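You operate a simulated robot arm through the tools that you are given. There is no shell and no other tool. Be economical: measure what you need, move in short steps, check, and stop when the job is done.

The job below is to be done with a simulated robot arm. You get a single attempt, and the scene is never put back.

JOB
Grind medium coffee into the cup, about to its line, and stand it on the coaster. Set down upright: cup.

Only the result counts: the job must be done as asked and must still hold three seconds after the hand-in. Knocking over, shifting, dropping, spilling or breaking anything else fails it.

ROBOT AND FRAMES
A 6-joint arm with a two-finger parallel gripper, fixed in place. Base frame: the origin is at the foot of the arm, x ahead of it, y to its left, z up; the work surface is at about z = 760. Readings come in mm, rad, newtons and seconds.
With the tool pointing down near the work surface it reaches from about 240 to 640 mm from the base axis. Its first joint turns from -1.152 to 1.152 rad. Payload 2.7 kg.
The tool frame sits at the grasp point between the pads (the TCP): z along the fingers, y along the line on which they close. The tips reach 23 mm beyond it. The gripper opens to 94 mm. The fingers are 38 mm wide and 10 mm thick; the gripper's body (54 by 96 mm) begins 39 mm behind the TCP.
Orientation is that of the tool frame in the base frame, as [roll, pitch, yaw] about the fixed x, y, z axes, in that order (R = Rz(yaw) Ry(pitch) Rx(roll)). With the fingers straight down and closing along the base's y, the tool's x points along the base's -x, its y along +y and its z along -z.

CONTROLS
- The arm moves only by the tool play_rows. Its argument "plan" is text: rows parted by semicolons, each of 7 numbers parted by spaces: the closure in counts, from 0 (fully open) to 255 (shut), then the shift along the base's x, y, z in mm, then the turn, a rotation vector about the base's x, y, z in rad. In form: gripper x y z wx wy wz; .... A call has 1 to 10 rows; each row is the pose to reach, as a shift and turn from the pose commanded when the call began. A row lasts 0.2 s, in which the tool goes at most 50 mm and 0.15 rad; a call with a longer step from one row to the next is refused whole, and so is a gripper value outside its range. Where a pose cannot be reached the arm comes as near as it can. A force on the tool above 40 N (or 10 N above the force at the start of the call, whichever is more), or a blocked arm, ends the call early, and 0.2 s more pass. The fingers move at their own pace (about 45 mm/s each) and stop on an object; they squeeze with about 26 N. The grip force told is the motor's: it shows also when the fingers shut on nothing. Time passes only in rows, and 0.2 s behind the last, so rows that repeat a pose let the fingers close. It gives the time, the measured TCP pose, the force on the tool (base axes), the opening and the grip force at its end, in the units of the frame above (readings bear some noise), with the torque about the TCP (base axes, N m) and any sound that the robot's microphone picked up.
- Cameras (640 x 400 px; columns grow to the right, rows downward): "scene" is fixed at [61.2, -419.8, 1414.3]; the picture's right is [0.88, -0.47, 0.00], its down [-0.22, -0.42, -0.88] and it looks along [0.41, 0.78, -0.48] (base axes); focal length 322 px, centre (320, 200). "wrist" rides on the gripper at [86, 16, -75] in the tool frame; the picture's right is [-0.18, 0.98, 0.00], its down [-0.58, -0.11, -0.81] and it looks along [-0.79, -0.15, 0.59] (tool axes); focal length 243 px, centre (320, 200). There is no depth. A picture from a camera that has moved, and an enlarged one, comes with that camera's place and axes in the base frame and with its lens.
- get_image(camera): a new picture of that camera. The clock stands still meanwhile.
- inspect(camera, box): a new picture of the part [left, top, right, bottom] of that camera's present view, enlarged. The clock stands still meanwhile.
- job_done(): hands the job in; it is judged then, once.

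Go step by step. Nothing tells you positions but the pictures and the camera data: compare them with the known pose of the tool, close in by small moves and look again before you grip or let go. The budget is 120 turns and 68 pictures, counting those below and the enlarged ones. Unless the task says otherwise, let go and move clear before handing in, and close with one line.

The tools are called after "Emit:" as name(argument=value, ...) on one line, values as JSON. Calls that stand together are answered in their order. play_rows: Moves the arm, as the interface text tells. Its arguments: {"type":"object","properties":{"plan":{"type":"string"}},"required":["plan"]} The other tools are called the same way: get_image (camera) takes a picture; inspect (camera, box) takes an enlarged picture of a part of a camera's view; job_done () hands the job in.

At the start:

```text
clock: 0.0
tcp_pos: [369.8, 106.8, 1180.2]
tcp_rot: [-3.141, 0.0, -3.139]
contact_force: [0.2, 0.2, 0.1]
moment: [-0.03, -0.01, 0.0]
width: 94.0
grasp_force: 0.0
```

scene: 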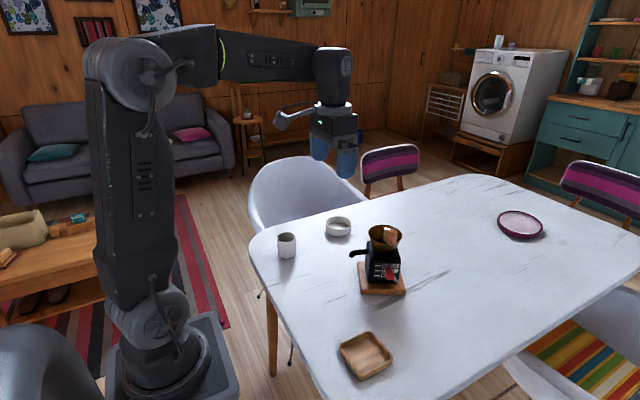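
wrist: 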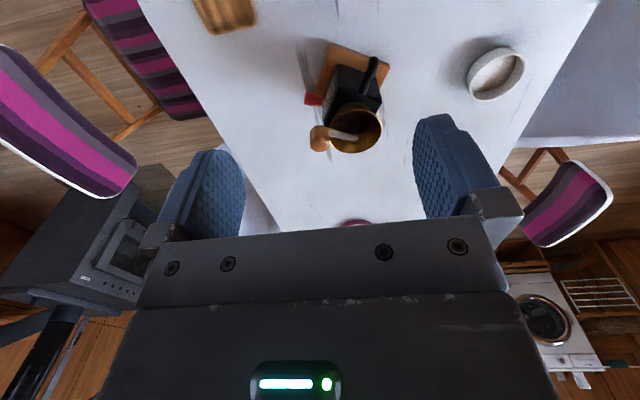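

I see a grinder on a wooden board, a cup, a small bowl or round coaster, a wooden tray and a plate far off. I'll enlarge these first.

Emit:
inspect(camera="scene", box=[330, 210, 430, 305])

Emit:
inspect(camera="scene", box=[260, 200, 370, 270])

Emit:
inspect(camera="wrist", box=[280, 20, 420, 170])

```text
4.21 times, centred on (380, 258) of scene
camera zoom: at [61.2, -419.8, 1414.3], right [0.88, -0.47, 0.0], down [-0.22, -0.42, -0.88], along [0.41, 0.78, -0.48], focal length 1355 px, centre (67, -42)
```

zoom: 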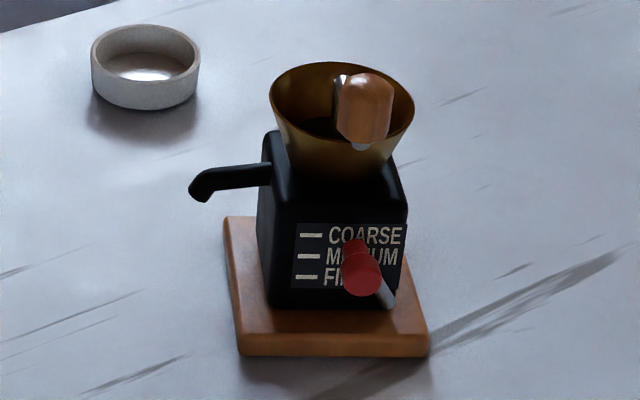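

```text
5.71 times, centred on (315, 235) of scene
camera zoom: at [61.2, -419.8, 1414.3], right [0.88, -0.47, 0.0], down [-0.22, -0.42, -0.88], along [0.41, 0.78, -0.48], focal length 1839 px, centre (349, 0)
```

zoom: 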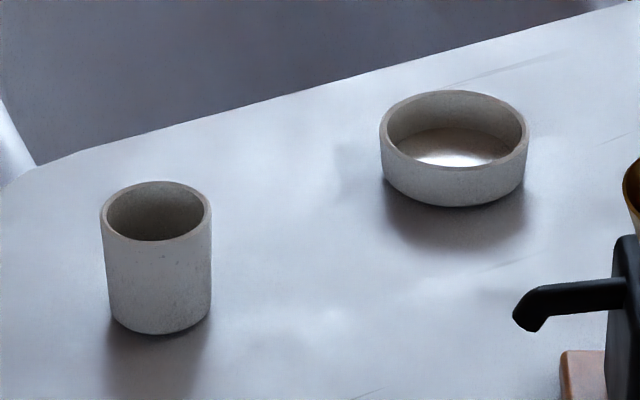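

```text
2.67 times, centred on (350, 95) of wrist
camera zoom: at [282.6, 121.9, 1255.5], right [0.18, 0.98, 0.0], down [0.58, -0.11, 0.81], along [0.79, -0.15, -0.59], focal length 647 px, centre (240, 480)
```

zoom: 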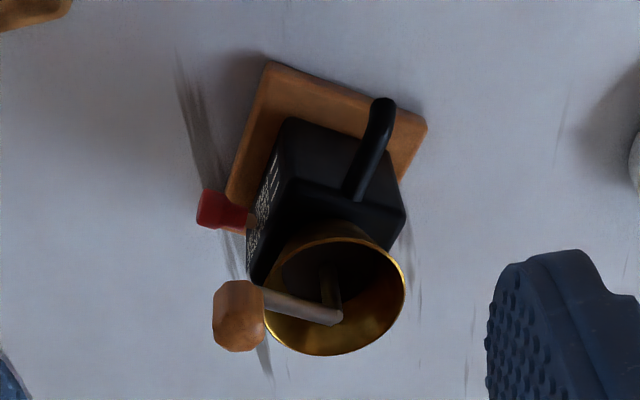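

The grinder stands near (549, 132) with its spout tip near (471, 172, 852). The crank knob is near (515, 77, 960), the cup is at (357, 373), and the wooden square at (370, -49) is probably the coaster. Next I'll turn the wrist camera to look at the selector face.

Emit:
play_rows(plan="0 11 -19 -29 0 0 0.1375; 0 22 -38 -59 0 0 0.275; 0 33 -58 -89 0 0 0.4125; 0 44 -77 -119 0 0 0.55; 0 55 -97 -149 0 0 0.6875; 0 66 -116 -178 0 0 0.825; 0 78 -135 -208 0 0 0.9625; 0 89 -155 -238 0 0 1.1; 0 89 -155 -238 0 0 1.1")

Emit:
get_image(camera="wrist")

Emit:
inspect(camera="scene", box=[320, 310, 420, 390])

```text
clock: 2.0
tcp_pos: [459.9, -48.3, 942.8]
tcp_rot: [3.141, -0.001, -2.037]
contact_force: [-0.1, 0.3, -0.2]
moment: [-0.01, 0.04, 0.01]
width: 93.9
grasp_force: 0.1
```

```text
62 pictures are left
camera wrist: at [405.1, -117.7, 1017.9], right [-0.79, 0.61, 0.0], down [0.36, 0.47, 0.81], along [0.49, 0.64, -0.59], focal length 243 px, centre (320, 200)
```

wrist: 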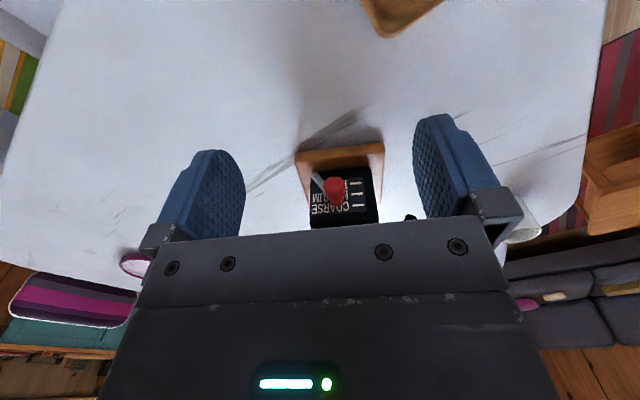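

```text
5.00 times, centred on (370, 350) of scene
camera zoom: at [61.2, -419.8, 1414.3], right [0.88, -0.47, 0.0], down [-0.22, -0.42, -0.88], along [0.41, 0.78, -0.48], focal length 1609 px, centre (70, -550)
```

zoom: 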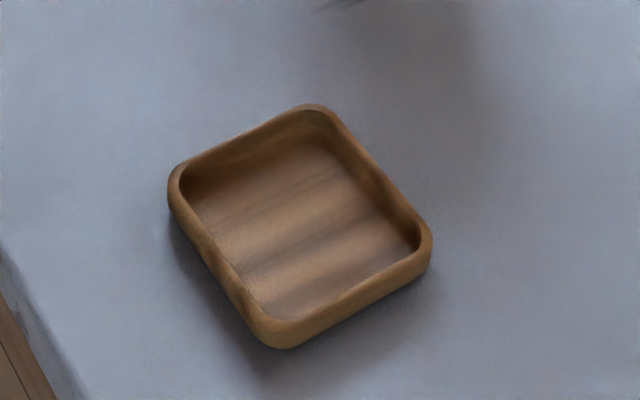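

The wooden tray is the only coaster candidate in reach. I'll enlarge the selector.

Emit:
inspect(camera="wrist", box=[285, 135, 405, 235])

Emit:
inspect(camera="scene", box=[370, 255, 410, 285])

```text
4.00 times, centred on (345, 185) of wrist
camera zoom: at [405.1, -117.7, 1017.9], right [-0.79, 0.61, 0.0], down [0.36, 0.47, 0.81], along [0.49, 0.64, -0.59], focal length 970 px, centre (220, 260)
```

zoom: 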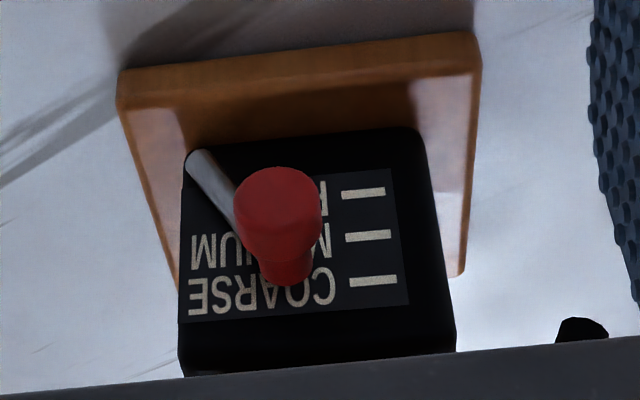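

```text
13.33 times, centred on (390, 270) of scene
camera zoom: at [61.2, -419.8, 1414.3], right [0.88, -0.47, 0.0], down [-0.22, -0.42, -0.88], along [0.41, 0.78, -0.48], focal length 4292 px, centre (-613, -733)
```

zoom: 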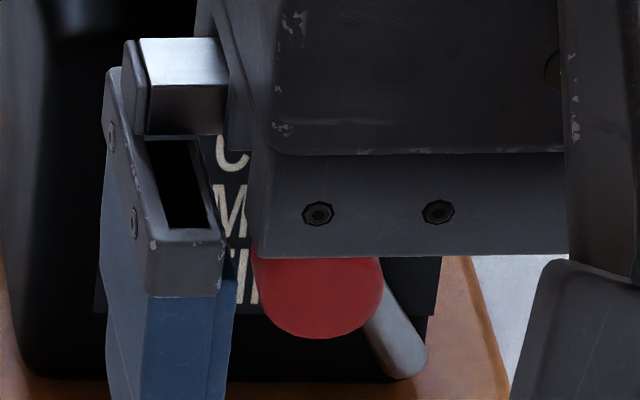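

The selector is a lever pivoted at the lower right of the face, and its red knob sits level with COARSE. The knob axis runs from about (538, 90, 840) to (523, 63, 839). I'll tilt the tool 45° toward the face and hover outside the knob.

Emit:
play_rows(plan="60 5 8 -15 0.1 -0.051 0; 119 10 15 -30 0.2 -0.102 0; 119 15 23 -45 0.3 -0.153 0; 119 20 30 -60 0.4 -0.204 0; 119 25 38 -75 0.5 -0.255 0; 119 30 46 -90 0.6 -0.306 0; 119 34 53 -104 0.699 -0.356 0; 119 34 53 -104 0.699 -0.356 0")

Emit:
get_image(camera="wrist")

Emit:
inspect(camera="scene", box=[320, 210, 440, 305])

```text
clock: 3.8
tcp_pos: [493.2, 5.5, 838.2]
tcp_rot: [-3.139, 0.785, -2.042]
contact_force: [0.4, 0.4, 0.4]
moment: [-0.01, 0.02, -0.02]
width: 50.1
grasp_force: 0.0
```

```text
58 pictures are left
camera wrist: at [427.5, -90.4, 829.6], right [-0.82, 0.56, 0.13], down [0.02, -0.19, 0.98], along [0.58, 0.81, 0.14], focal length 243 px, centre (320, 200)
```

wrist: 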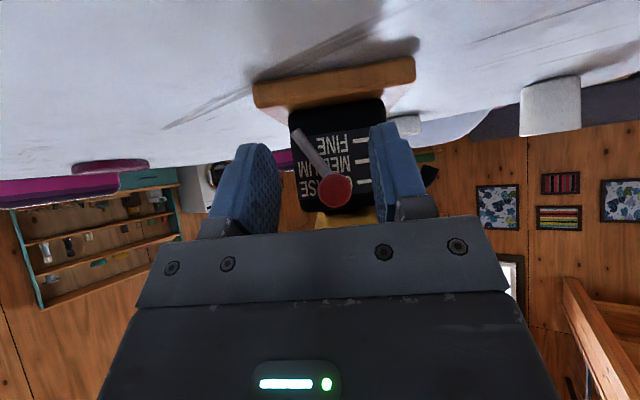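

```text
4.21 times, centred on (380, 258) of scene
camera zoom: at [61.2, -419.8, 1414.3], right [0.88, -0.47, 0.0], down [-0.22, -0.42, -0.88], along [0.41, 0.78, -0.48], focal length 1355 px, centre (67, -42)
```

zoom: 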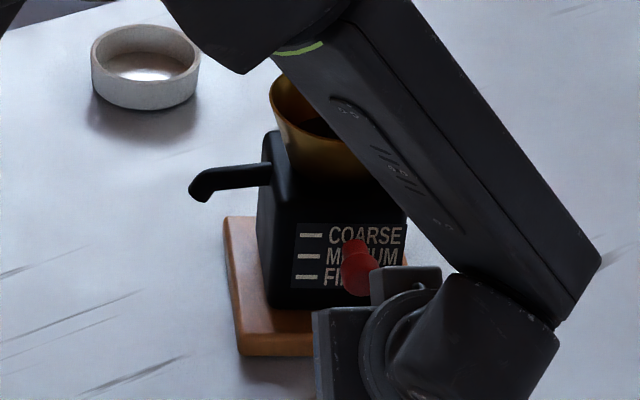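

The knob is at COARSE height and in line with the fingers. I'll zoom in to refine its height.

Emit:
inspect(camera="wrist", box=[270, 90, 420, 215])

```text
3.20 times, centred on (345, 152) of wrist
camera zoom: at [427.5, -90.4, 829.6], right [-0.82, 0.56, 0.13], down [0.02, -0.19, 0.98], along [0.58, 0.81, 0.14], focal length 776 px, centre (240, 352)
```

zoom: 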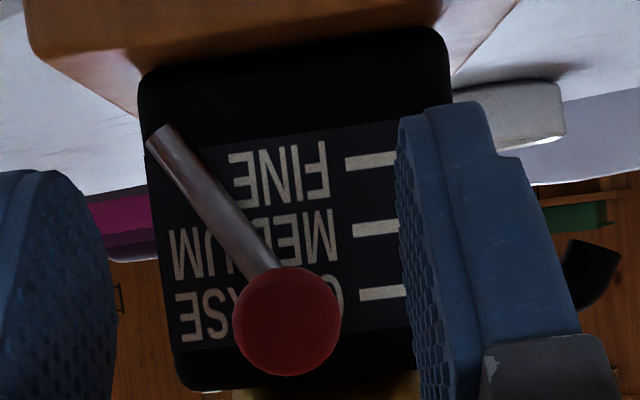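

The knob's outer end is at about (523, 63, 846) and is 25 mm across. I'll move in and grip it.

Emit:
play_rows(plan="119 9 18 3 0 0 0; 119 19 36 6 0 0 0; 119 28 53 8 0 0 0; 119 28 53 8 0 0 0")

Emit:
get_image(camera="wrist")

```text
clock: 4.8
tcp_pos: [523.2, 58.0, 846.7]
tcp_rot: [-3.139, 0.784, -2.041]
contact_force: [-0.3, -0.7, 0.4]
moment: [-0.01, -0.01, 0.01]
width: 50.1
grasp_force: 0.0
```

```text
55 pictures are left
camera wrist: at [455.6, -37.2, 838.7], right [-0.82, 0.56, 0.13], down [0.02, -0.19, 0.98], along [0.58, 0.81, 0.14], focal length 243 px, centre (320, 200)
```

wrist: 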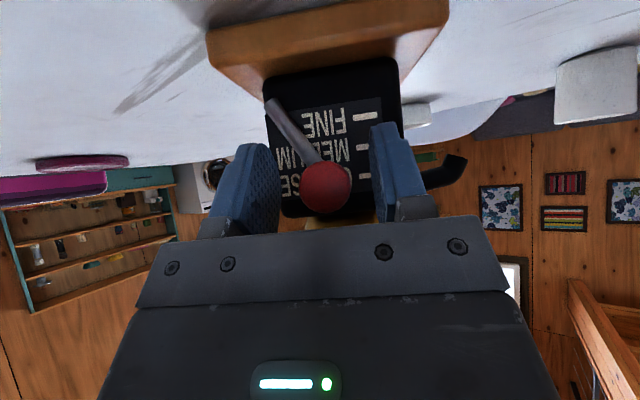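

The knob is centred between the fingers. Closing.

Emit:
play_rows(plan="180 0 0 0 0 0 0; 220 0 0 0 0 0 0; 220 0 0 0 0 0 0; 220 0 0 0 0 0 0")

Emit:
inspect(camera="wrist", box=[240, 60, 420, 220])

```text
clock: 5.8
tcp_pos: [521.5, 57.3, 846.9]
tcp_rot: [-3.139, 0.783, -2.042]
contact_force: [-9.9, 3.0, 0.8]
moment: [0.03, 0.01, 0.22]
width: 23.3
grasp_force: 26.1
```

```text
2.50 times, centred on (330, 140) of wrist
camera zoom: at [455.2, -37.3, 838.4], right [-0.82, 0.56, 0.13], down [0.03, -0.19, 0.98], along [0.58, 0.81, 0.14], focal length 606 px, centre (295, 350)
```

zoom: 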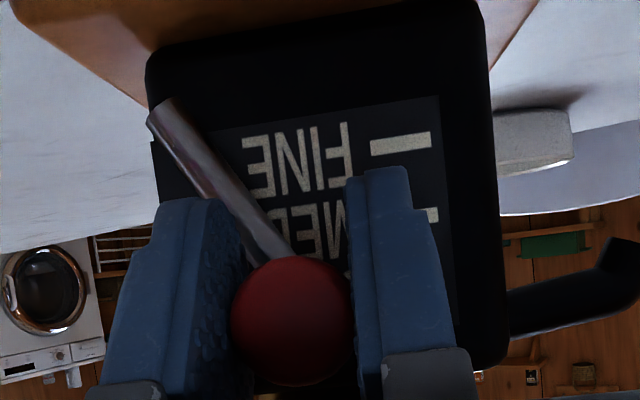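

I have the knob, at 23 mm opening. I'll swing it along its arc down and left toward MEDIUM, halfway first.

Emit:
play_rows(plan="220 -2 1 -1.7 0 0 0; 220 -4.1 2.1 -3.5 0 0 0; 220 -6 3 -5.4 0 0 0; 220 -7.8 4 -7.4 0 0 0; 220 -7.8 4 -7.4 0 0 0")

Emit:
inspect(camera="wrist", box=[240, 60, 420, 220])

```text
clock: 7.0
tcp_pos: [514.1, 60.6, 841.1]
tcp_rot: [-3.136, 0.786, -2.039]
contact_force: [-0.7, -10.9, 19.8]
moment: [0.44, -1.26, -0.52]
width: 23.7
grasp_force: 25.9
```

```text
2.50 times, centred on (330, 140) of wrist
camera zoom: at [446.7, -34.5, 832.4], right [-0.82, 0.56, 0.13], down [0.02, -0.19, 0.98], along [0.58, 0.81, 0.14], focal length 606 px, centre (295, 350)
```

zoom: 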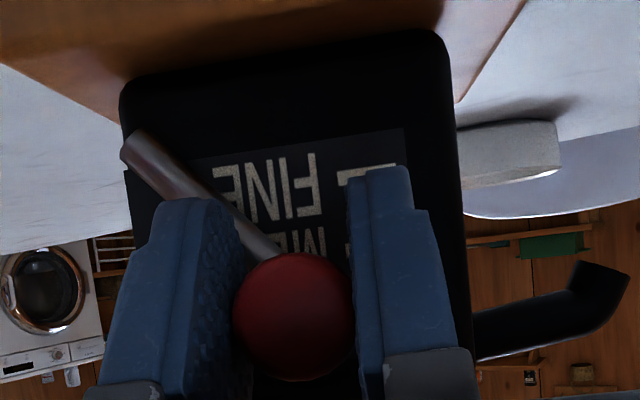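

The lever is moving, with about 20 N of resistance. I'll continue.

Emit:
play_rows(plan="220 -1.4 0.8 -2 0 0 0; 220 -2.8 1.5 -4 0 0 0; 220 -4.2 2.2 -6 0 0 0; 220 -4.2 2.2 -6 0 0 0")

Emit:
inspect(camera="wrist", box=[240, 60, 420, 220])

Emit:
inspect(camera="scene", box=[320, 210, 440, 305])

```text
clock: 8.0
tcp_pos: [507.7, 62.6, 833.3]
tcp_rot: [-3.137, 0.782, -2.04]
contact_force: [-18.1, -21.9, 26.7]
moment: [0.42, -1.3, -0.13]
width: 26.7
grasp_force: 15.5
```

```text
2.50 times, centred on (330, 140) of wrist
camera zoom: at [441.4, -32.5, 825.5], right [-0.82, 0.56, 0.13], down [0.02, -0.19, 0.98], along [0.57, 0.81, 0.14], focal length 606 px, centre (295, 350)
```

zoom: 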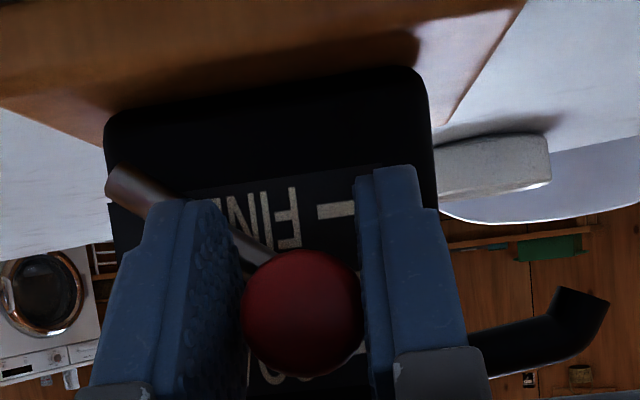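

```text
4.21 times, centred on (380, 258) of scene
camera zoom: at [60.3, -420.4, 1414.2], right [0.88, -0.47, 0.0], down [-0.22, -0.42, -0.88], along [0.41, 0.78, -0.48], focal length 1355 px, centre (67, -42)
```

zoom: 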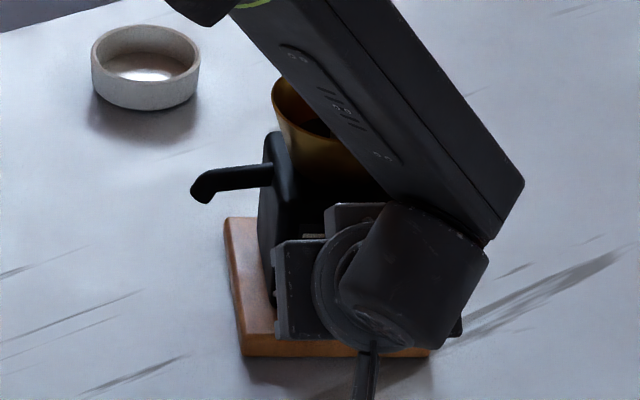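

The right finger is pressing on the rod along the tool axis. I'll release, back off and look.

Emit:
play_rows(plan="119 0 0 0 0 0 0; 119 -2 -4 2 0 0 0; 119 -10 -20 2 0 0 0; 119 -27 -53 4 0 0 0; 119 -27 -53 4 0 0 0")

Emit:
inspect(camera="wrist", box=[240, 70, 440, 230])

```text
clock: 9.2
tcp_pos: [482.6, 8.9, 838.3]
tcp_rot: [-3.139, 0.784, -2.041]
contact_force: [0.6, 0.6, 0.0]
moment: [-0.02, -0.03, -0.04]
width: 50.2
grasp_force: 0.0
```

```text
2.50 times, centred on (340, 150) of wrist
camera zoom: at [416.1, -86.5, 828.9], right [-0.82, 0.56, 0.13], down [0.02, -0.19, 0.98], along [0.58, 0.81, 0.14], focal length 606 px, centre (270, 325)
```

zoom: 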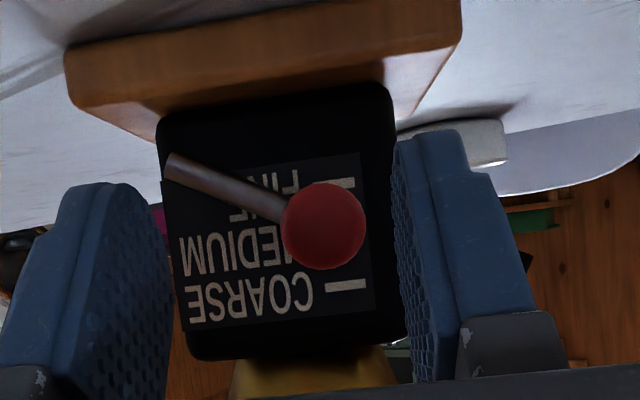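

The lever now sits about 3.5 mm below MEDIUM (knob at about 827.5, MEDIUM row about 831, COARSE 849, FINE 813). I'll grip again from farther out and lift it a little.

Emit:
play_rows(plan="119 6 17 -5 0 0 0; 119 12 35 -10 0 0 0; 119 17.4 51.4 -10 0 0 0; 220 17.4 51.4 -10 0 0 0; 220 17.4 51.4 -10 0 0 0; 220 17.4 51.4 -10 0 0 0; 220 17.4 51.4 -10 0 0 0; 220 18 51 -8 0 0 0; 220 19 50.6 -6 0 0 0; 220 19 50.6 -6 0 0 0")

Emit:
play_rows(plan="119 0 0 0 0 0 0; 119 -1 -2 0 0 0 0; 119 -10 -20 2 0 0 0; 119 -20 -43 4 0 0 0; 119 -20 -43 4 0 0 0")

Emit:
inspect(camera="wrist", box=[240, 70, 440, 230])

```text
clock: 11.4
tcp_pos: [501.6, 60.5, 830.7]
tcp_rot: [3.141, 0.783, -2.04]
contact_force: [-1.0, 2.3, 0.1]
moment: [0.06, 0.23, -0.08]
width: 23.5
grasp_force: 25.7
```

```text
clock: 12.6
tcp_pos: [480.3, 17.9, 834.7]
tcp_rot: [-3.14, 0.786, -2.038]
contact_force: [-0.2, 0.6, 0.9]
moment: [0.0, 0.0, 0.0]
width: 50.3
grasp_force: 0.1
```

```text
2.50 times, centred on (340, 150) of wrist
camera zoom: at [413.1, -76.5, 826.6], right [-0.82, 0.56, 0.13], down [0.02, -0.19, 0.98], along [0.58, 0.81, 0.14], focal length 606 px, centre (270, 325)
```

zoom: 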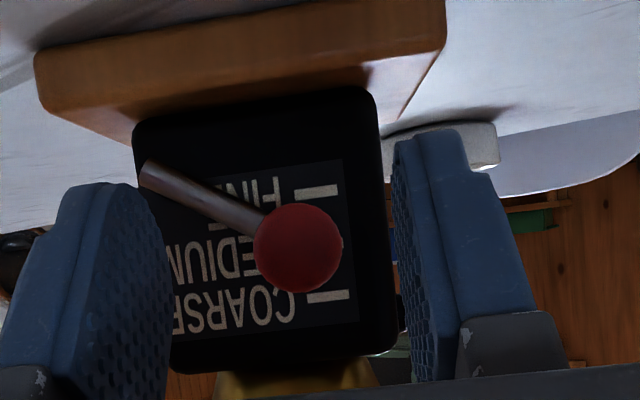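

The lever now stands on MEDIUM. Next I'll pull back up, straighten the tool and swing over toward the cup for a look.

Emit:
play_rows(plan="60 -17 -20 20 -0.1 0.051 0; 0 -34 -40 60 -0.2 0.102 0; 0 -50 -60 105 -0.3 0.153 0; 0 -67 -60 150 -0.4 0.204 0; 0 -84 -60 195 -0.5 0.255 0; 0 -100 -60 235 -0.6 0.306 0; 0 -100 -60 265 -0.699 0.356 0; 0 -100 -60 265 -0.699 0.356 0")

Emit:
play_rows(plan="0 -12 40 -10 0 0 -0.1; 0 -24 80 -20 0 0 -0.2; 0 -36 120 -30 0 0 -0.3; 0 -48 160 -40 0 0 -0.4; 0 -60 200 -50 0 0 -0.5; 0 -72 240 -60 0 0 -0.6; 0 -80 280 -70 0 0 -0.7; 0 -89 320 -85 0 0 -0.75; 0 -89 350 -100 0 0 -0.75; 0 -89 350 -100 0 0 -0.75")

Emit:
get_image(camera="wrist")

Emit:
get_image(camera="scene")

```text
refused: row 3 steps farther than a row can; nothing moved
```

```text
clock: 13.9
tcp_pos: [429.3, 230.2, 791.9]
tcp_rot: [3.124, 0.796, -2.588]
contact_force: [0.0, 0.0, -1.2]
moment: [0.0, 0.01, -0.01]
width: 94.2
grasp_force: 0.1
out of reach, approached as far as the arm can: row 6
stopped in row 6: the force on the tool passed its limit at 46 N (the readings are from after the stop); the commanded pose is now the measured one
```

```text
48 pictures are left
camera wrist: at [323.4, 182.3, 782.2], right [-0.42, 0.9, 0.14], down [-0.08, -0.19, 0.98], along [0.9, 0.4, 0.15], focal length 243 px, centre (320, 200)
```

wrist: 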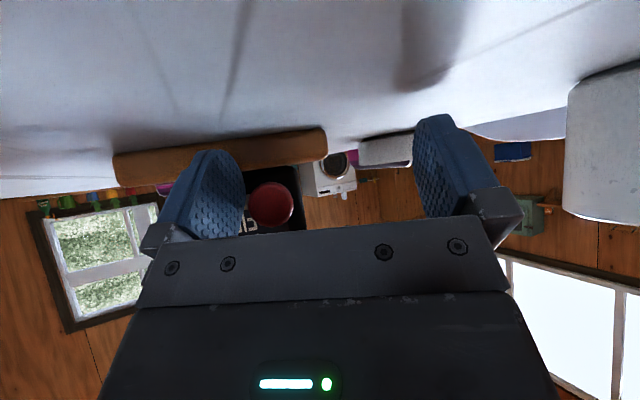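

```text
47 pictures are left
```

scene: 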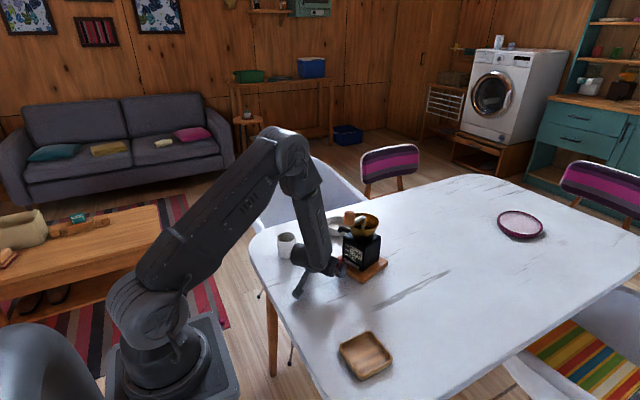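

My second move ran even though the first was refused, so the tool went in low and touched the grinder. The grinder seems to have shifted. I'll check it before moving on.

Emit:
inspect(camera="scene", box=[270, 190, 430, 310])

```text
3.33 times, centred on (350, 250) of scene
camera zoom: at [61.2, -419.8, 1414.3], right [0.88, -0.47, 0.0], down [-0.22, -0.42, -0.88], along [0.41, 0.78, -0.48], focal length 1073 px, centre (220, 33)
```

zoom: 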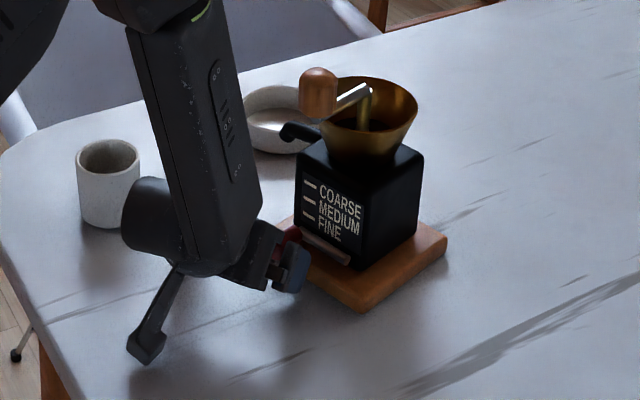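

The grinder is still upright but has turned and shifted, and its lever was pushed. I'll retreat along the tool axis, one call at a time from here.

Emit:
play_rows(plan="0 -12 -7 14 0 0 0; 0 -24 -15 28 0 0 0; 0 -40 -24 50 0 0 0; 0 -56 -33 80 0 0 0; 0 -70 -40 120 0 0 0; 0 -85 -45 160 0 0 0; 0 -100 -50 205 0 0 0; 0 -100 -50 205 0 0 0")

```text
clock: 15.7
tcp_pos: [328.8, 182.6, 994.9]
tcp_rot: [3.126, 0.796, -2.582]
contact_force: [0.4, 0.4, 0.7]
moment: [0.01, -0.03, -0.02]
width: 94.1
grasp_force: 0.2
```

I'll straighten the tool and raise it for a clear overhead look.

Emit:
play_rows(plan="0 -5 0 20 -0.07 0.1115 0; 0 -10 0 40 -0.14 0.223 0; 0 -15 0 60 -0.21 0.3345 0; 0 -20 0 80 -0.28 0.446 0; 0 -25 0 100 -0.35 0.5575 0; 0 -30 0 120 -0.42 0.669 0; 0 -30 0 120 -0.42 0.669 0")

Emit:
get_image(camera="wrist")

Emit:
get_image(camera="scene")

```text
clock: 17.3
tcp_pos: [298.9, 180.4, 1117.5]
tcp_rot: [3.126, 0.005, -2.582]
contact_force: [0.5, 0.0, -0.1]
moment: [-0.05, -0.01, -0.01]
width: 93.9
grasp_force: 0.0
out of reach, approached as far as the arm can: row 1, 2, 3
```

```text
45 pictures are left
camera wrist: at [216.7, 147.1, 1192.0], right [-0.36, 0.93, 0.02], down [0.55, 0.2, 0.81], along [0.75, 0.3, -0.59], focal length 243 px, centre (320, 200)
```

wrist: 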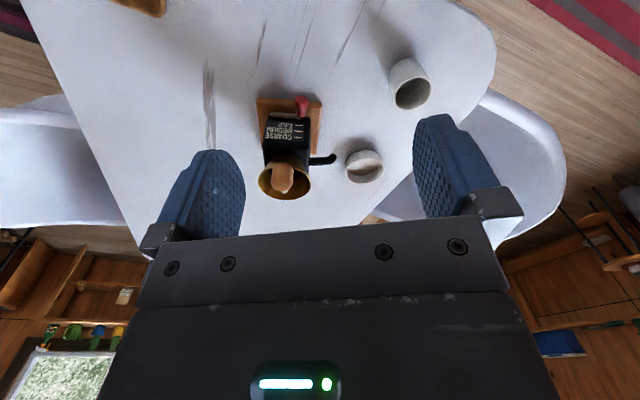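

```text
44 pictures are left
```

scene: 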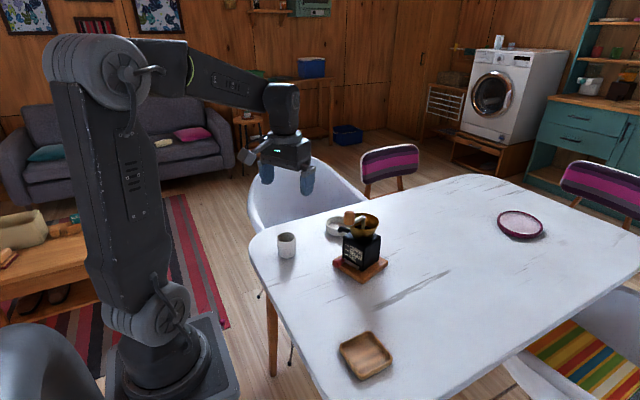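

The grinder now faces the robot and its spout points roughly +y. I'll zoom in to measure its pose.

Emit:
inspect(camera="wrist", box=[240, 80, 400, 210])

Emit:
inspect(camera="scene", box=[310, 200, 410, 290])

```text
3.08 times, centred on (320, 145) of wrist
camera zoom: at [216.7, 147.1, 1192.0], right [-0.36, 0.93, 0.02], down [0.55, 0.2, 0.81], along [0.75, 0.3, -0.59], focal length 746 px, centre (320, 369)
```

zoom: 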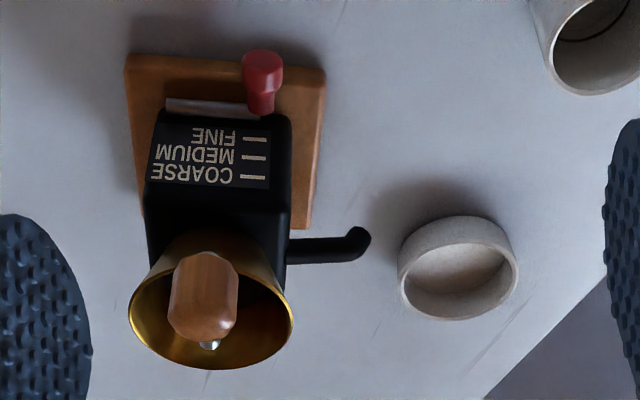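

```text
4.44 times, centred on (360, 245) of scene
camera zoom: at [61.2, -419.8, 1414.3], right [0.88, -0.47, 0.0], down [-0.22, -0.42, -0.88], along [0.41, 0.78, -0.48], focal length 1431 px, centre (142, 0)
```

zoom: 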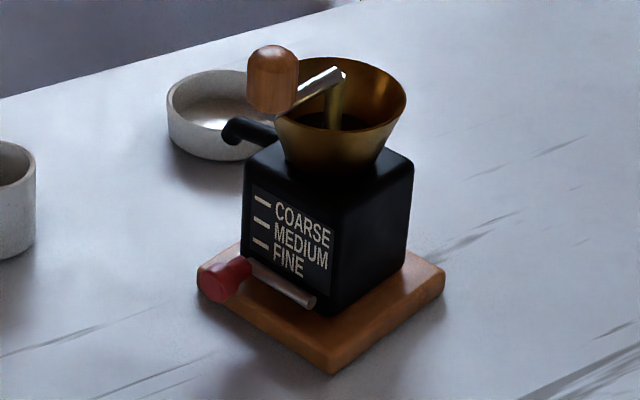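

The grinder has turned about -46° and moved to around (530, 209). It was originally near (549, 132) with its face angled at 63°. The body is about 85 mm wide, so I can grip its sides under the hopper and slide it back. I'll line up in front of its face first.

Emit:
play_rows(plan="0 22 -4 -29 0 0 -0.067; 0 44 -7 -58 0 0 -0.134; 0 66 -11 -88 0 0 -0.2; 0 87 -14 -117 0 0 -0.268; 0 87 -14 -117 0 0 -0.268")

```text
clock: 18.5
tcp_pos: [387.6, 165.6, 997.9]
tcp_rot: [3.127, 0.006, -2.852]
contact_force: [0.5, 0.2, -0.8]
moment: [-0.01, -0.04, -0.02]
width: 94.3
grasp_force: 0.0
```

Emit:
play_rows(plan="0 -1 0 -21 0.032 -0.107 0; 0 -2 0 -42 0.064 -0.214 0; 0 -3 0 -63 0.096 -0.322 0; 0 -4 0 -84 0.128 -0.43 0; 0 -5 -1 -105 0.16 -0.537 0; 0 -6 -1 -126 0.192 -0.644 0; 0 -7 -2 -148 0.225 -0.752 0; 0 -7 -2 -148 0.225 -0.752 0")

Emit:
get_image(camera="wrist")

```text
clock: 20.3
tcp_pos: [371.6, 210.5, 868.4]
tcp_rot: [-3.089, 0.779, -2.822]
contact_force: [0.4, -0.7, -0.1]
moment: [0.01, 0.02, 0.03]
width: 93.9
grasp_force: 0.1
out of reach, approached as far as the arm can: row 4, 5, 6, 7, 8
```

```text
41 pictures are left
camera wrist: at [258.0, 193.1, 859.9], right [-0.15, 0.98, 0.09], down [-0.13, -0.11, 0.99], along [0.98, 0.14, 0.14], focal length 243 px, centre (320, 200)
```

wrist: 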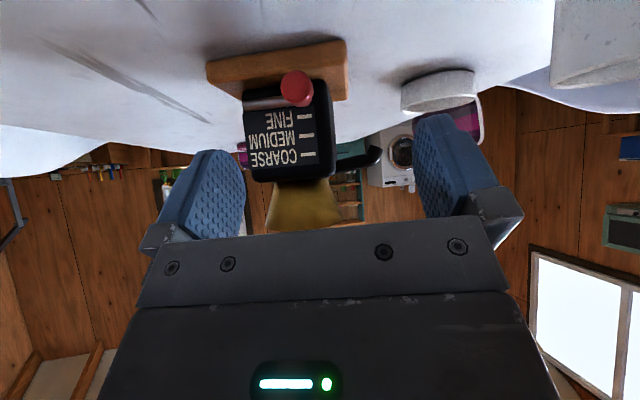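

That pose was near the reach limit. I'll advance to n of about 95 mm in front of the face, where it should be reachable, and check alignment.

Emit:
play_rows(plan="0 20 6 0 0 0 0; 0 40 12 0 0 0 0; 0 60 18 -5 0 0 0; 0 60 18 -5 0 0 0")

Emit:
get_image(camera="wrist")

```text
clock: 21.3
tcp_pos: [432.9, 228.5, 863.8]
tcp_rot: [-3.087, 0.777, -2.82]
contact_force: [0.1, -0.5, -0.3]
moment: [-0.01, -0.02, -0.02]
width: 93.8
grasp_force: 0.1
```

```text
40 pictures are left
camera wrist: at [318.6, 210.8, 855.2], right [-0.15, 0.98, 0.09], down [-0.13, -0.11, 0.99], along [0.98, 0.14, 0.14], focal length 243 px, centre (320, 200)
```

wrist: 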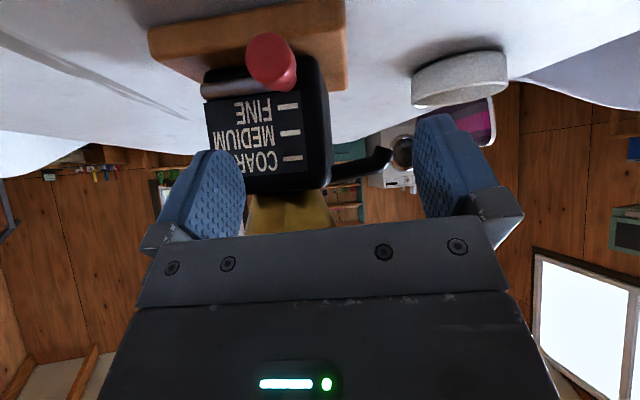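

Emit:
inspect(camera="wrist", box=[140, 0, 400, 210])

```text
1.90 times, centred on (270, 105) of wrist
camera zoom: at [318.6, 210.8, 855.2], right [-0.15, 0.98, 0.09], down [-0.13, -0.11, 0.99], along [0.98, 0.14, 0.14], focal length 462 px, centre (415, 381)
```

zoom: 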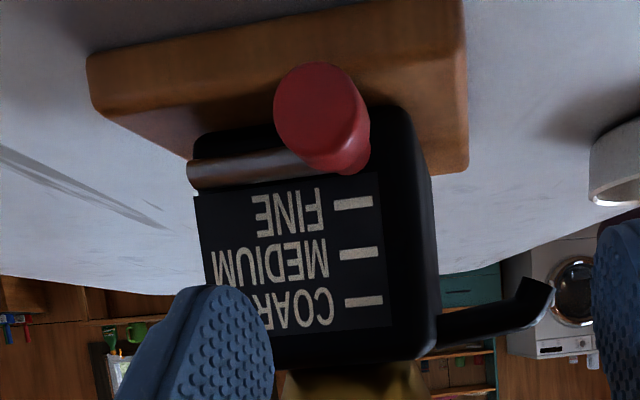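

Gripper yaw matches the grinder. I'll slide sideways about 44 mm to centre on the body and check.

Emit:
play_rows(plan="0 4 -14 0 0 0 0; 0 8 -28 0 0 0 0; 0 12.6 -42 0 0 0 0; 0 12.6 -42 0 0 0 0")

Emit:
get_image(camera="wrist")

```text
clock: 22.3
tcp_pos: [441.4, 212.0, 870.2]
tcp_rot: [-3.074, 0.774, -2.821]
contact_force: [-1.1, -0.3, -0.8]
moment: [0.02, -0.01, 0.01]
width: 93.6
grasp_force: 0.1
out of reach, approached as far as the arm can: row 2, 3, 4
```

```text
38 pictures are left
camera wrist: at [326.7, 196.4, 861.5], right [-0.14, 0.99, 0.08], down [-0.13, -0.1, 0.99], along [0.98, 0.13, 0.14], focal length 243 px, centre (320, 200)
```

wrist: 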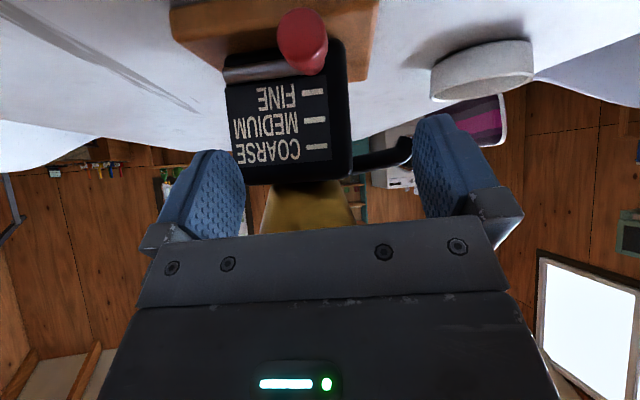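

The arm can't hold this tilt in line with its own forearm. A better way is to grip the spout from above with a vertical tool and drag the grinder back by it. I'll retreat and straighten first.

Emit:
play_rows(plan="0 -15 -4 25 -0.037 0.123 0; 0 -30 -8 50 -0.073 0.246 0; 0 -45 -12 80 -0.11 0.37 0; 0 -60 -16 110 -0.147 0.493 0; 0 -70 -18 140 -0.183 0.617 0; 0 -75 -20 170 -0.22 0.74 0; 0 -75 -20 170 -0.22 0.74 0")

```text
clock: 23.9
tcp_pos: [365.3, 192.4, 1039.4]
tcp_rot: [-3.112, 0.004, -2.83]
contact_force: [0.3, 0.5, 0.1]
moment: [0.01, 0.04, -0.01]
width: 94.1
grasp_force: 0.0
out of reach, approached as far as the arm can: row 3
```

Emit:
play_rows(plan="60 0 20 20 0.0286 0.009 0; 146 10 50 40 0.0286 0.009 0; 146 45 75 50 0.0286 0.009 0; 146 80 90 50 0.0286 0.009 0; 146 115 95 45 0.0286 0.009 0; 146 143 95 40 0.0286 0.009 0; 146 143 95 40 0.0286 0.009 0")

```text
clock: 25.5
tcp_pos: [510.2, 285.5, 1080.3]
tcp_rot: [-3.139, 0.007, -2.83]
contact_force: [0.3, 0.0, 0.5]
moment: [0.02, -0.01, 0.03]
width: 40.2
grasp_force: 0.0
```

Now I'll turn the tool so its fingers straddle the spout.

Emit:
play_rows(plan="146 0 0 0 0 0 -0.145; 146 0 0 0 0 0 -0.29; 146 0 0 0 0 0 -0.435; 146 0 0 0 0 0 -0.58; 146 0 0 0 0 0 -0.725; 146 0 0 0 0 0 -0.87; 146 0 0 0 0 0 -1.015; 146 0 0 0 0 0 -1.16; 146 0 0 0 0 0 -1.305; 146 0 0 0 0 0 -1.45")

```text
clock: 27.7
tcp_pos: [509.0, 286.4, 1077.5]
tcp_rot: [3.141, 0.006, 2.0]
contact_force: [0.6, -0.3, 0.2]
moment: [-0.05, 0.0, 0.05]
width: 40.2
grasp_force: 0.1
```

Emit:
play_rows(plan="146 0 -2 -35 0 0 -0.137; 146 0 -3 -70 0 0 -0.137; 146 0 -3 -100 0 0 -0.137; 146 0 -3 -100 0 0 -0.137")

Emit:
get_image(camera="wrist")

Emit:
inspect(camera="scene", box=[280, 160, 430, 290])

```text
clock: 28.7
tcp_pos: [510.4, 286.6, 977.6]
tcp_rot: [3.141, 0.004, 1.866]
contact_force: [-0.7, -0.5, -0.7]
moment: [-0.02, 0.02, 0.01]
width: 40.0
grasp_force: 0.1
```

```text
37 pictures are left
camera wrist: at [500.3, 373.1, 1052.3], right [0.99, 0.11, 0.0], down [0.06, -0.58, 0.81], along [0.09, -0.81, -0.59], focal length 243 px, centre (320, 200)
```

wrist: 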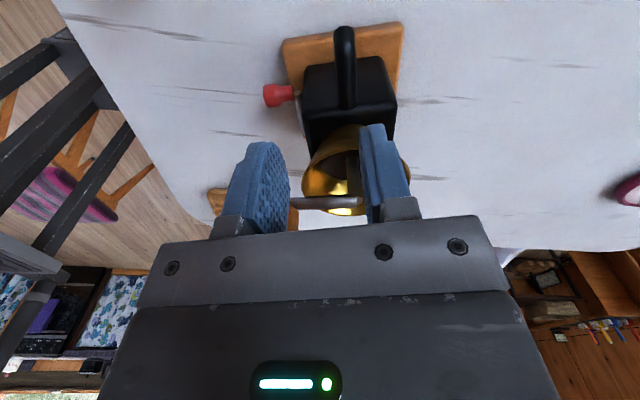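

```text
3.08 times, centred on (355, 225) of scene
camera zoom: at [61.2, -419.8, 1414.3], right [0.88, -0.47, 0.0], down [-0.22, -0.42, -0.88], along [0.41, 0.78, -0.48], focal length 990 px, centre (212, 123)
```

zoom: 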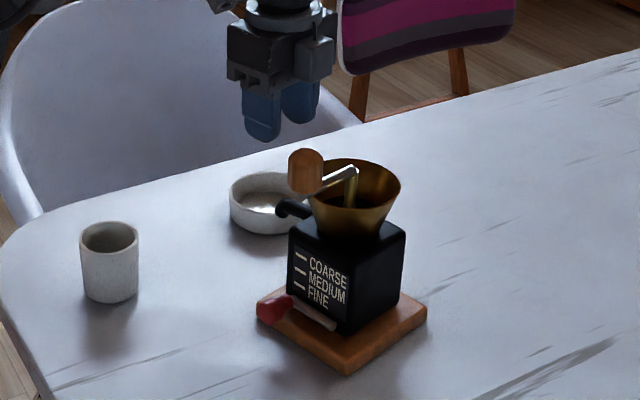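

The view shows the spout at about (537, 257) to (524, 308). I'll shift over it and come down partway.

Emit:
play_rows(plan="146 8 3 -10 0 0 0; 146 15 6 -30 0 0 0; 146 15 6 -60 0 0 0; 146 15 6 -60 0 0 0")

Emit:
get_image(camera="wrist")

Emit:
inspect(camera="scene", box=[310, 180, 410, 290])

```text
clock: 29.7
tcp_pos: [525.9, 290.1, 918.8]
tcp_rot: [3.141, 0.005, 1.867]
contact_force: [0.3, -0.6, 0.9]
moment: [0.01, 0.01, -0.02]
width: 40.0
grasp_force: 0.0
```

```text
35 pictures are left
camera wrist: at [514.4, 376.6, 992.5], right [0.99, 0.11, 0.0], down [0.06, -0.58, 0.81], along [0.09, -0.8, -0.59], focal length 243 px, centre (320, 200)
```

wrist: 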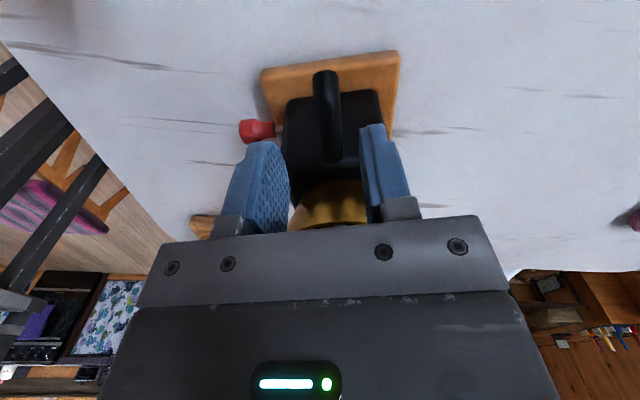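

```text
3.64 times, centred on (360, 235) of scene
camera zoom: at [61.2, -419.8, 1414.3], right [0.88, -0.47, 0.0], down [-0.22, -0.42, -0.88], along [0.41, 0.78, -0.48], focal length 1170 px, centre (174, 73)
```

zoom: 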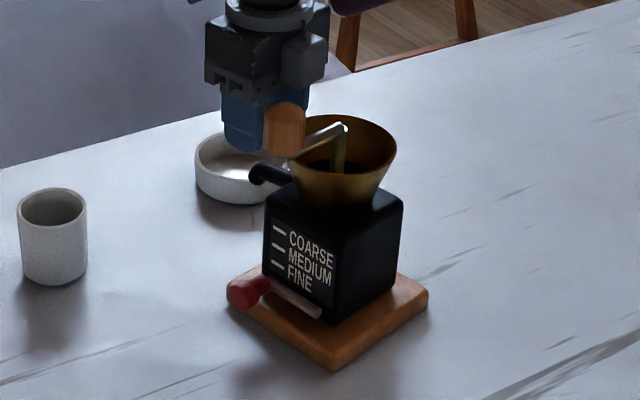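

The spout lies between the fingers. I'll move 6 mm outward for hopper clearance, descend and look before closing.

Emit:
play_rows(plan="146 1 6 -10 0 0 0; 146 1 6 -25 0 0 0; 146 1 6 -40 0 0 0; 146 1 6 -50 0 0 0; 146 1 6 -57 0 0 0; 146 1 6 -57 0 0 0")

Emit:
inspect(camera="scene", box=[310, 180, 410, 290])

Emit:
get_image(camera="wrist")

```text
clock: 30.8
tcp_pos: [527.1, 297.3, 876.8]
tcp_rot: [3.135, 0.007, 1.867]
contact_force: [0.0, 0.9, 2.9]
moment: [-0.16, 0.01, -0.01]
width: 40.0
grasp_force: 0.1
stopped in row 5: the force on the tool passed its limit at 48 N (the readings are from after the stop); the commanded pose is now the measured one
```

```text
3.64 times, centred on (360, 235) of scene
camera zoom: at [61.2, -419.8, 1414.3], right [0.88, -0.47, 0.0], down [-0.22, -0.42, -0.88], along [0.41, 0.78, -0.48], focal length 1170 px, centre (174, 73)
```

zoom: 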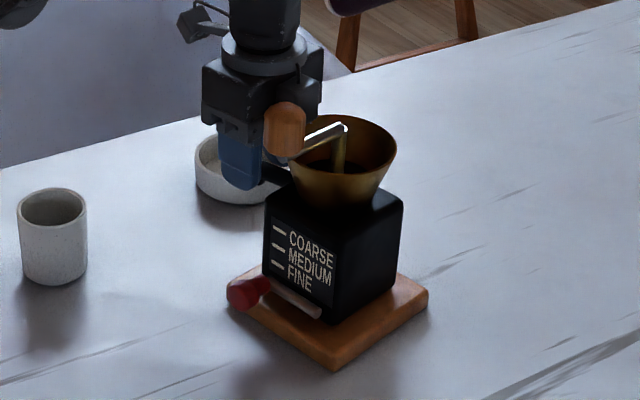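

```text
32 pictures are left
camera wrist: at [516.2, 384.1, 950.3], right [0.99, 0.11, 0.01], down [0.06, -0.58, 0.81], along [0.09, -0.8, -0.59], focal length 243 px, centre (320, 200)
```

wrist: 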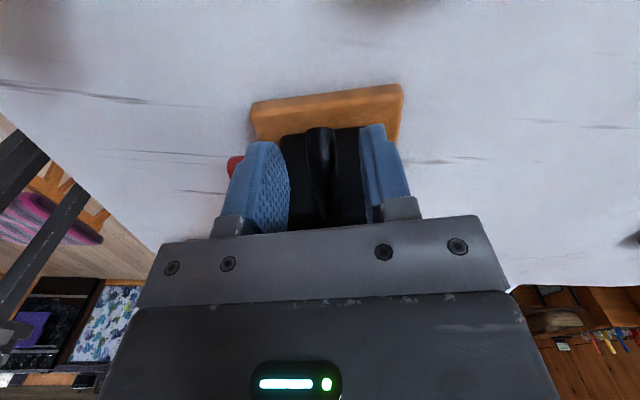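

I stopped at z=877, most likely with the palm touching the hopper rim. I'll lift slightly, shift 9 mm outward along the spout and go lower.

Emit:
play_rows(plan="146 0 0 5 0 0 0; 146 -2.5 9 5 0 0 0; 146 -2.5 9 0 0 0 0; 146 -2.5 9 -7 0 0 0; 146 -2.5 9 -14 0 0 0; 146 -2.5 9 -14 0 0 0")

Emit:
inspect(camera="wrist", box=[220, 70, 420, 240])

```text
clock: 31.8
tcp_pos: [526.2, 306.8, 876.0]
tcp_rot: [3.127, 0.007, 1.864]
contact_force: [0.2, 1.0, 1.9]
moment: [-0.19, 0.03, -0.03]
width: 40.4
grasp_force: 0.1
stopped in row 5: the force on the tool passed its limit at 49 N (the readings are from after the stop); the commanded pose is now the measured one
```

```text
2.35 times, centred on (320, 155) of wrist
camera zoom: at [514.9, 394.0, 950.3], right [0.99, 0.11, 0.02], down [0.05, -0.59, 0.81], along [0.1, -0.8, -0.59], focal length 571 px, centre (320, 306)
```

zoom: 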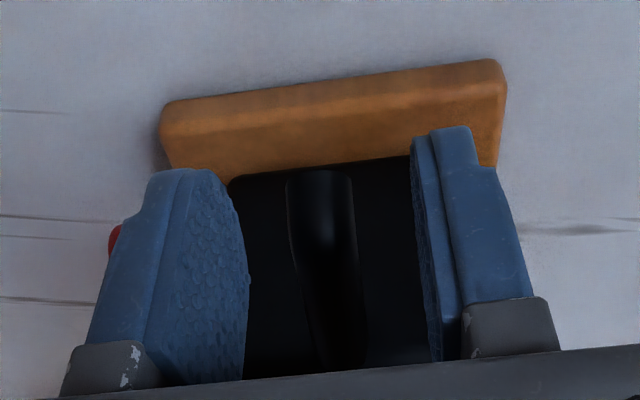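

Something blocks a lower descent, but the fingertips at 853 should already cover the pipe's centreline at about 858. I'll try closing here.

Emit:
play_rows(plan="200 0 0 0 0 0 0; 255 0 0 0 0 0 0; 255 0 0 0 0 0 0; 255 0 0 0 0 0 0")

Emit:
inspect(camera="wrist", box=[220, 70, 420, 240])

```text
clock: 32.8
tcp_pos: [525.4, 306.3, 876.2]
tcp_rot: [3.129, 0.007, 1.864]
contact_force: [-13.3, -1.8, 14.2]
moment: [-1.02, 0.12, -0.53]
width: 16.0
grasp_force: 26.0
```

```text
2.35 times, centred on (320, 155) of wrist
camera zoom: at [514.2, 393.9, 950.2], right [0.99, 0.11, 0.01], down [0.05, -0.59, 0.81], along [0.09, -0.8, -0.59], focal length 571 px, centre (320, 306)
```

zoom: 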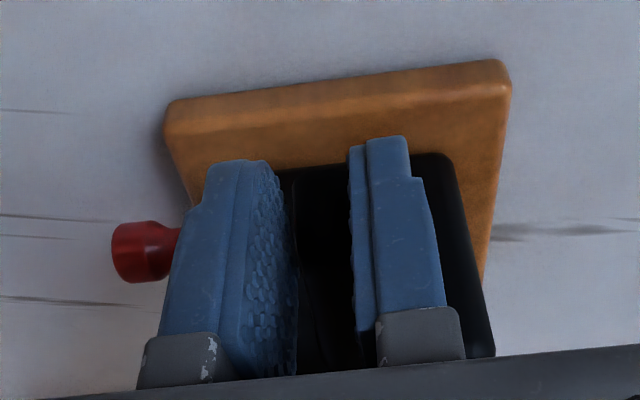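

I have a firm grip on the spout (16 mm). I'll drag the grinder back, rotating +48° and moving about (-49, -137), half of that in this call.

Emit:
play_rows(plan="255 -2.5 -6.9 1 0 0 0.0423; 255 -5 -13.7 1 0 0 0.0846; 255 -7.4 -20.6 1 0 0 0.127; 255 -9.9 -27.5 1 0 0 0.169; 255 -12.4 -34.3 1 0 0 0.2115; 255 -14.8 -41.2 1 0 0 0.254; 255 -17.3 -48 1 0 0 0.296; 255 -19.8 -55 1 0 0 0.338; 255 -22.2 -61.8 1 0 0 0.381; 255 -24.7 -68.7 1 0 0 0.423")

Emit:
get_image(camera="scene")

```text
clock: 35.0
tcp_pos: [500.3, 236.9, 875.4]
tcp_rot: [3.13, 0.007, 2.286]
contact_force: [-4.4, 9.2, 5.9]
moment: [-0.14, -0.14, -0.4]
width: 16.6
grasp_force: 26.2
```

```text
29 pictures are left
```

scene: 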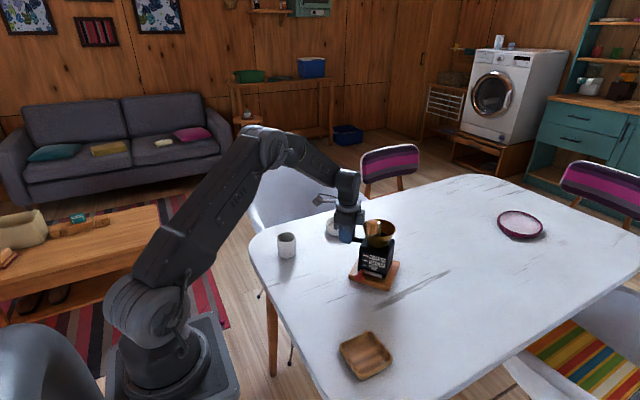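

The grinder follows cleanly. I'll do the second half.

Emit:
play_rows(plan="255 -2.5 -6.9 0 0 0 0.0423; 255 -5 -13.7 0 0 0 0.0846; 255 -7.4 -20.6 0 0 0 0.127; 255 -9.9 -27.5 0 0 0 0.169; 255 -12.4 -34.3 0 0 0 0.2115; 255 -14.8 -41.2 0 0 0 0.254; 255 -17.3 -48 0 0 0 0.296; 255 -19.8 -55 0 0 0 0.338; 255 -22.2 -61.8 0 0 0 0.381; 255 -24.7 -68.7 0 0 0 0.423")

Emit:
inspect(camera="scene", box=[330, 210, 430, 305])

```text
clock: 37.2
tcp_pos: [476.7, 169.4, 875.3]
tcp_rot: [3.131, 0.007, 2.71]
contact_force: [-1.5, 7.7, 2.6]
moment: [0.11, -0.08, -0.18]
width: 16.4
grasp_force: 25.8
```

```text
4.21 times, centred on (380, 258) of scene
camera zoom: at [61.1, -419.6, 1414.3], right [0.88, -0.47, 0.0], down [-0.22, -0.42, -0.88], along [0.41, 0.78, -0.48], focal length 1355 px, centre (67, -42)
```

zoom: 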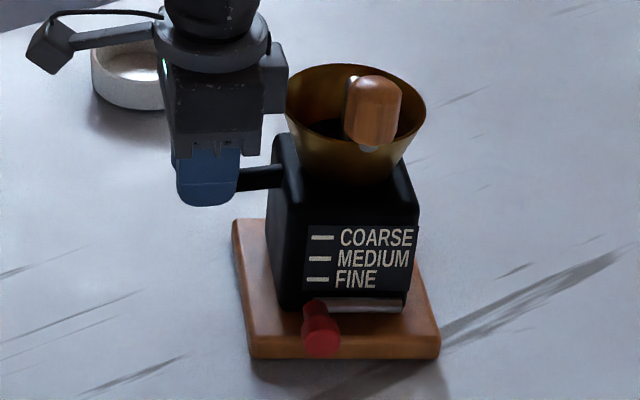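

That is within about 8 mm of the original. One fine correction of (-4.3, +6) mm.

Emit:
play_rows(plan="255 -1.5 2 0 0 0 0; 255 -3 4 0 0 0 0; 255 -4.3 6 0 0 0 0; 255 -4.3 6 0 0 0 0")

Emit:
inspect(camera="scene", box=[330, 210, 430, 305])

```text
clock: 38.2
tcp_pos: [471.7, 174.9, 874.8]
tcp_rot: [3.133, 0.01, 2.711]
contact_force: [5.8, -11.5, 6.7]
moment: [-0.37, -0.4, -0.45]
width: 16.3
grasp_force: 26.4
```

```text
4.21 times, centred on (380, 258) of scene
camera zoom: at [61.2, -420.1, 1414.2], right [0.88, -0.47, 0.0], down [-0.22, -0.42, -0.88], along [0.41, 0.78, -0.48], focal length 1355 px, centre (67, -42)
```

zoom: 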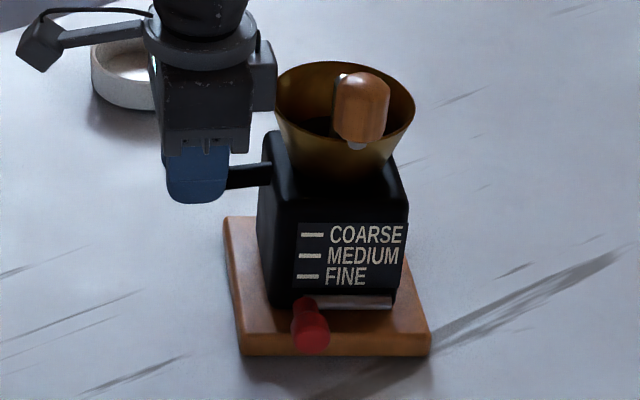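

It now matches the original picture within about a pixel. I'll release and rise.

Emit:
play_rows(plan="146 0 0 0 0 0 0; 146 0 0 0 0 0 0; 146 0 0 20 0 0 0; 146 0 0 60 0 0 0; 146 0 0 100 0 0 0; 146 -30 -10 140 0 0 0; 146 -60 -20 180 0 0 0; 146 -60 -20 180 0 0 0")

Emit:
get_image(camera="scene")

```text
refused: row 6 steps farther than a row can; nothing moved
```

```text
26 pictures are left
```

scene: 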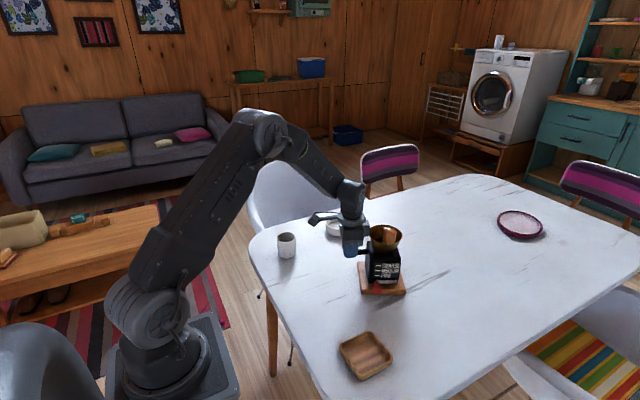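

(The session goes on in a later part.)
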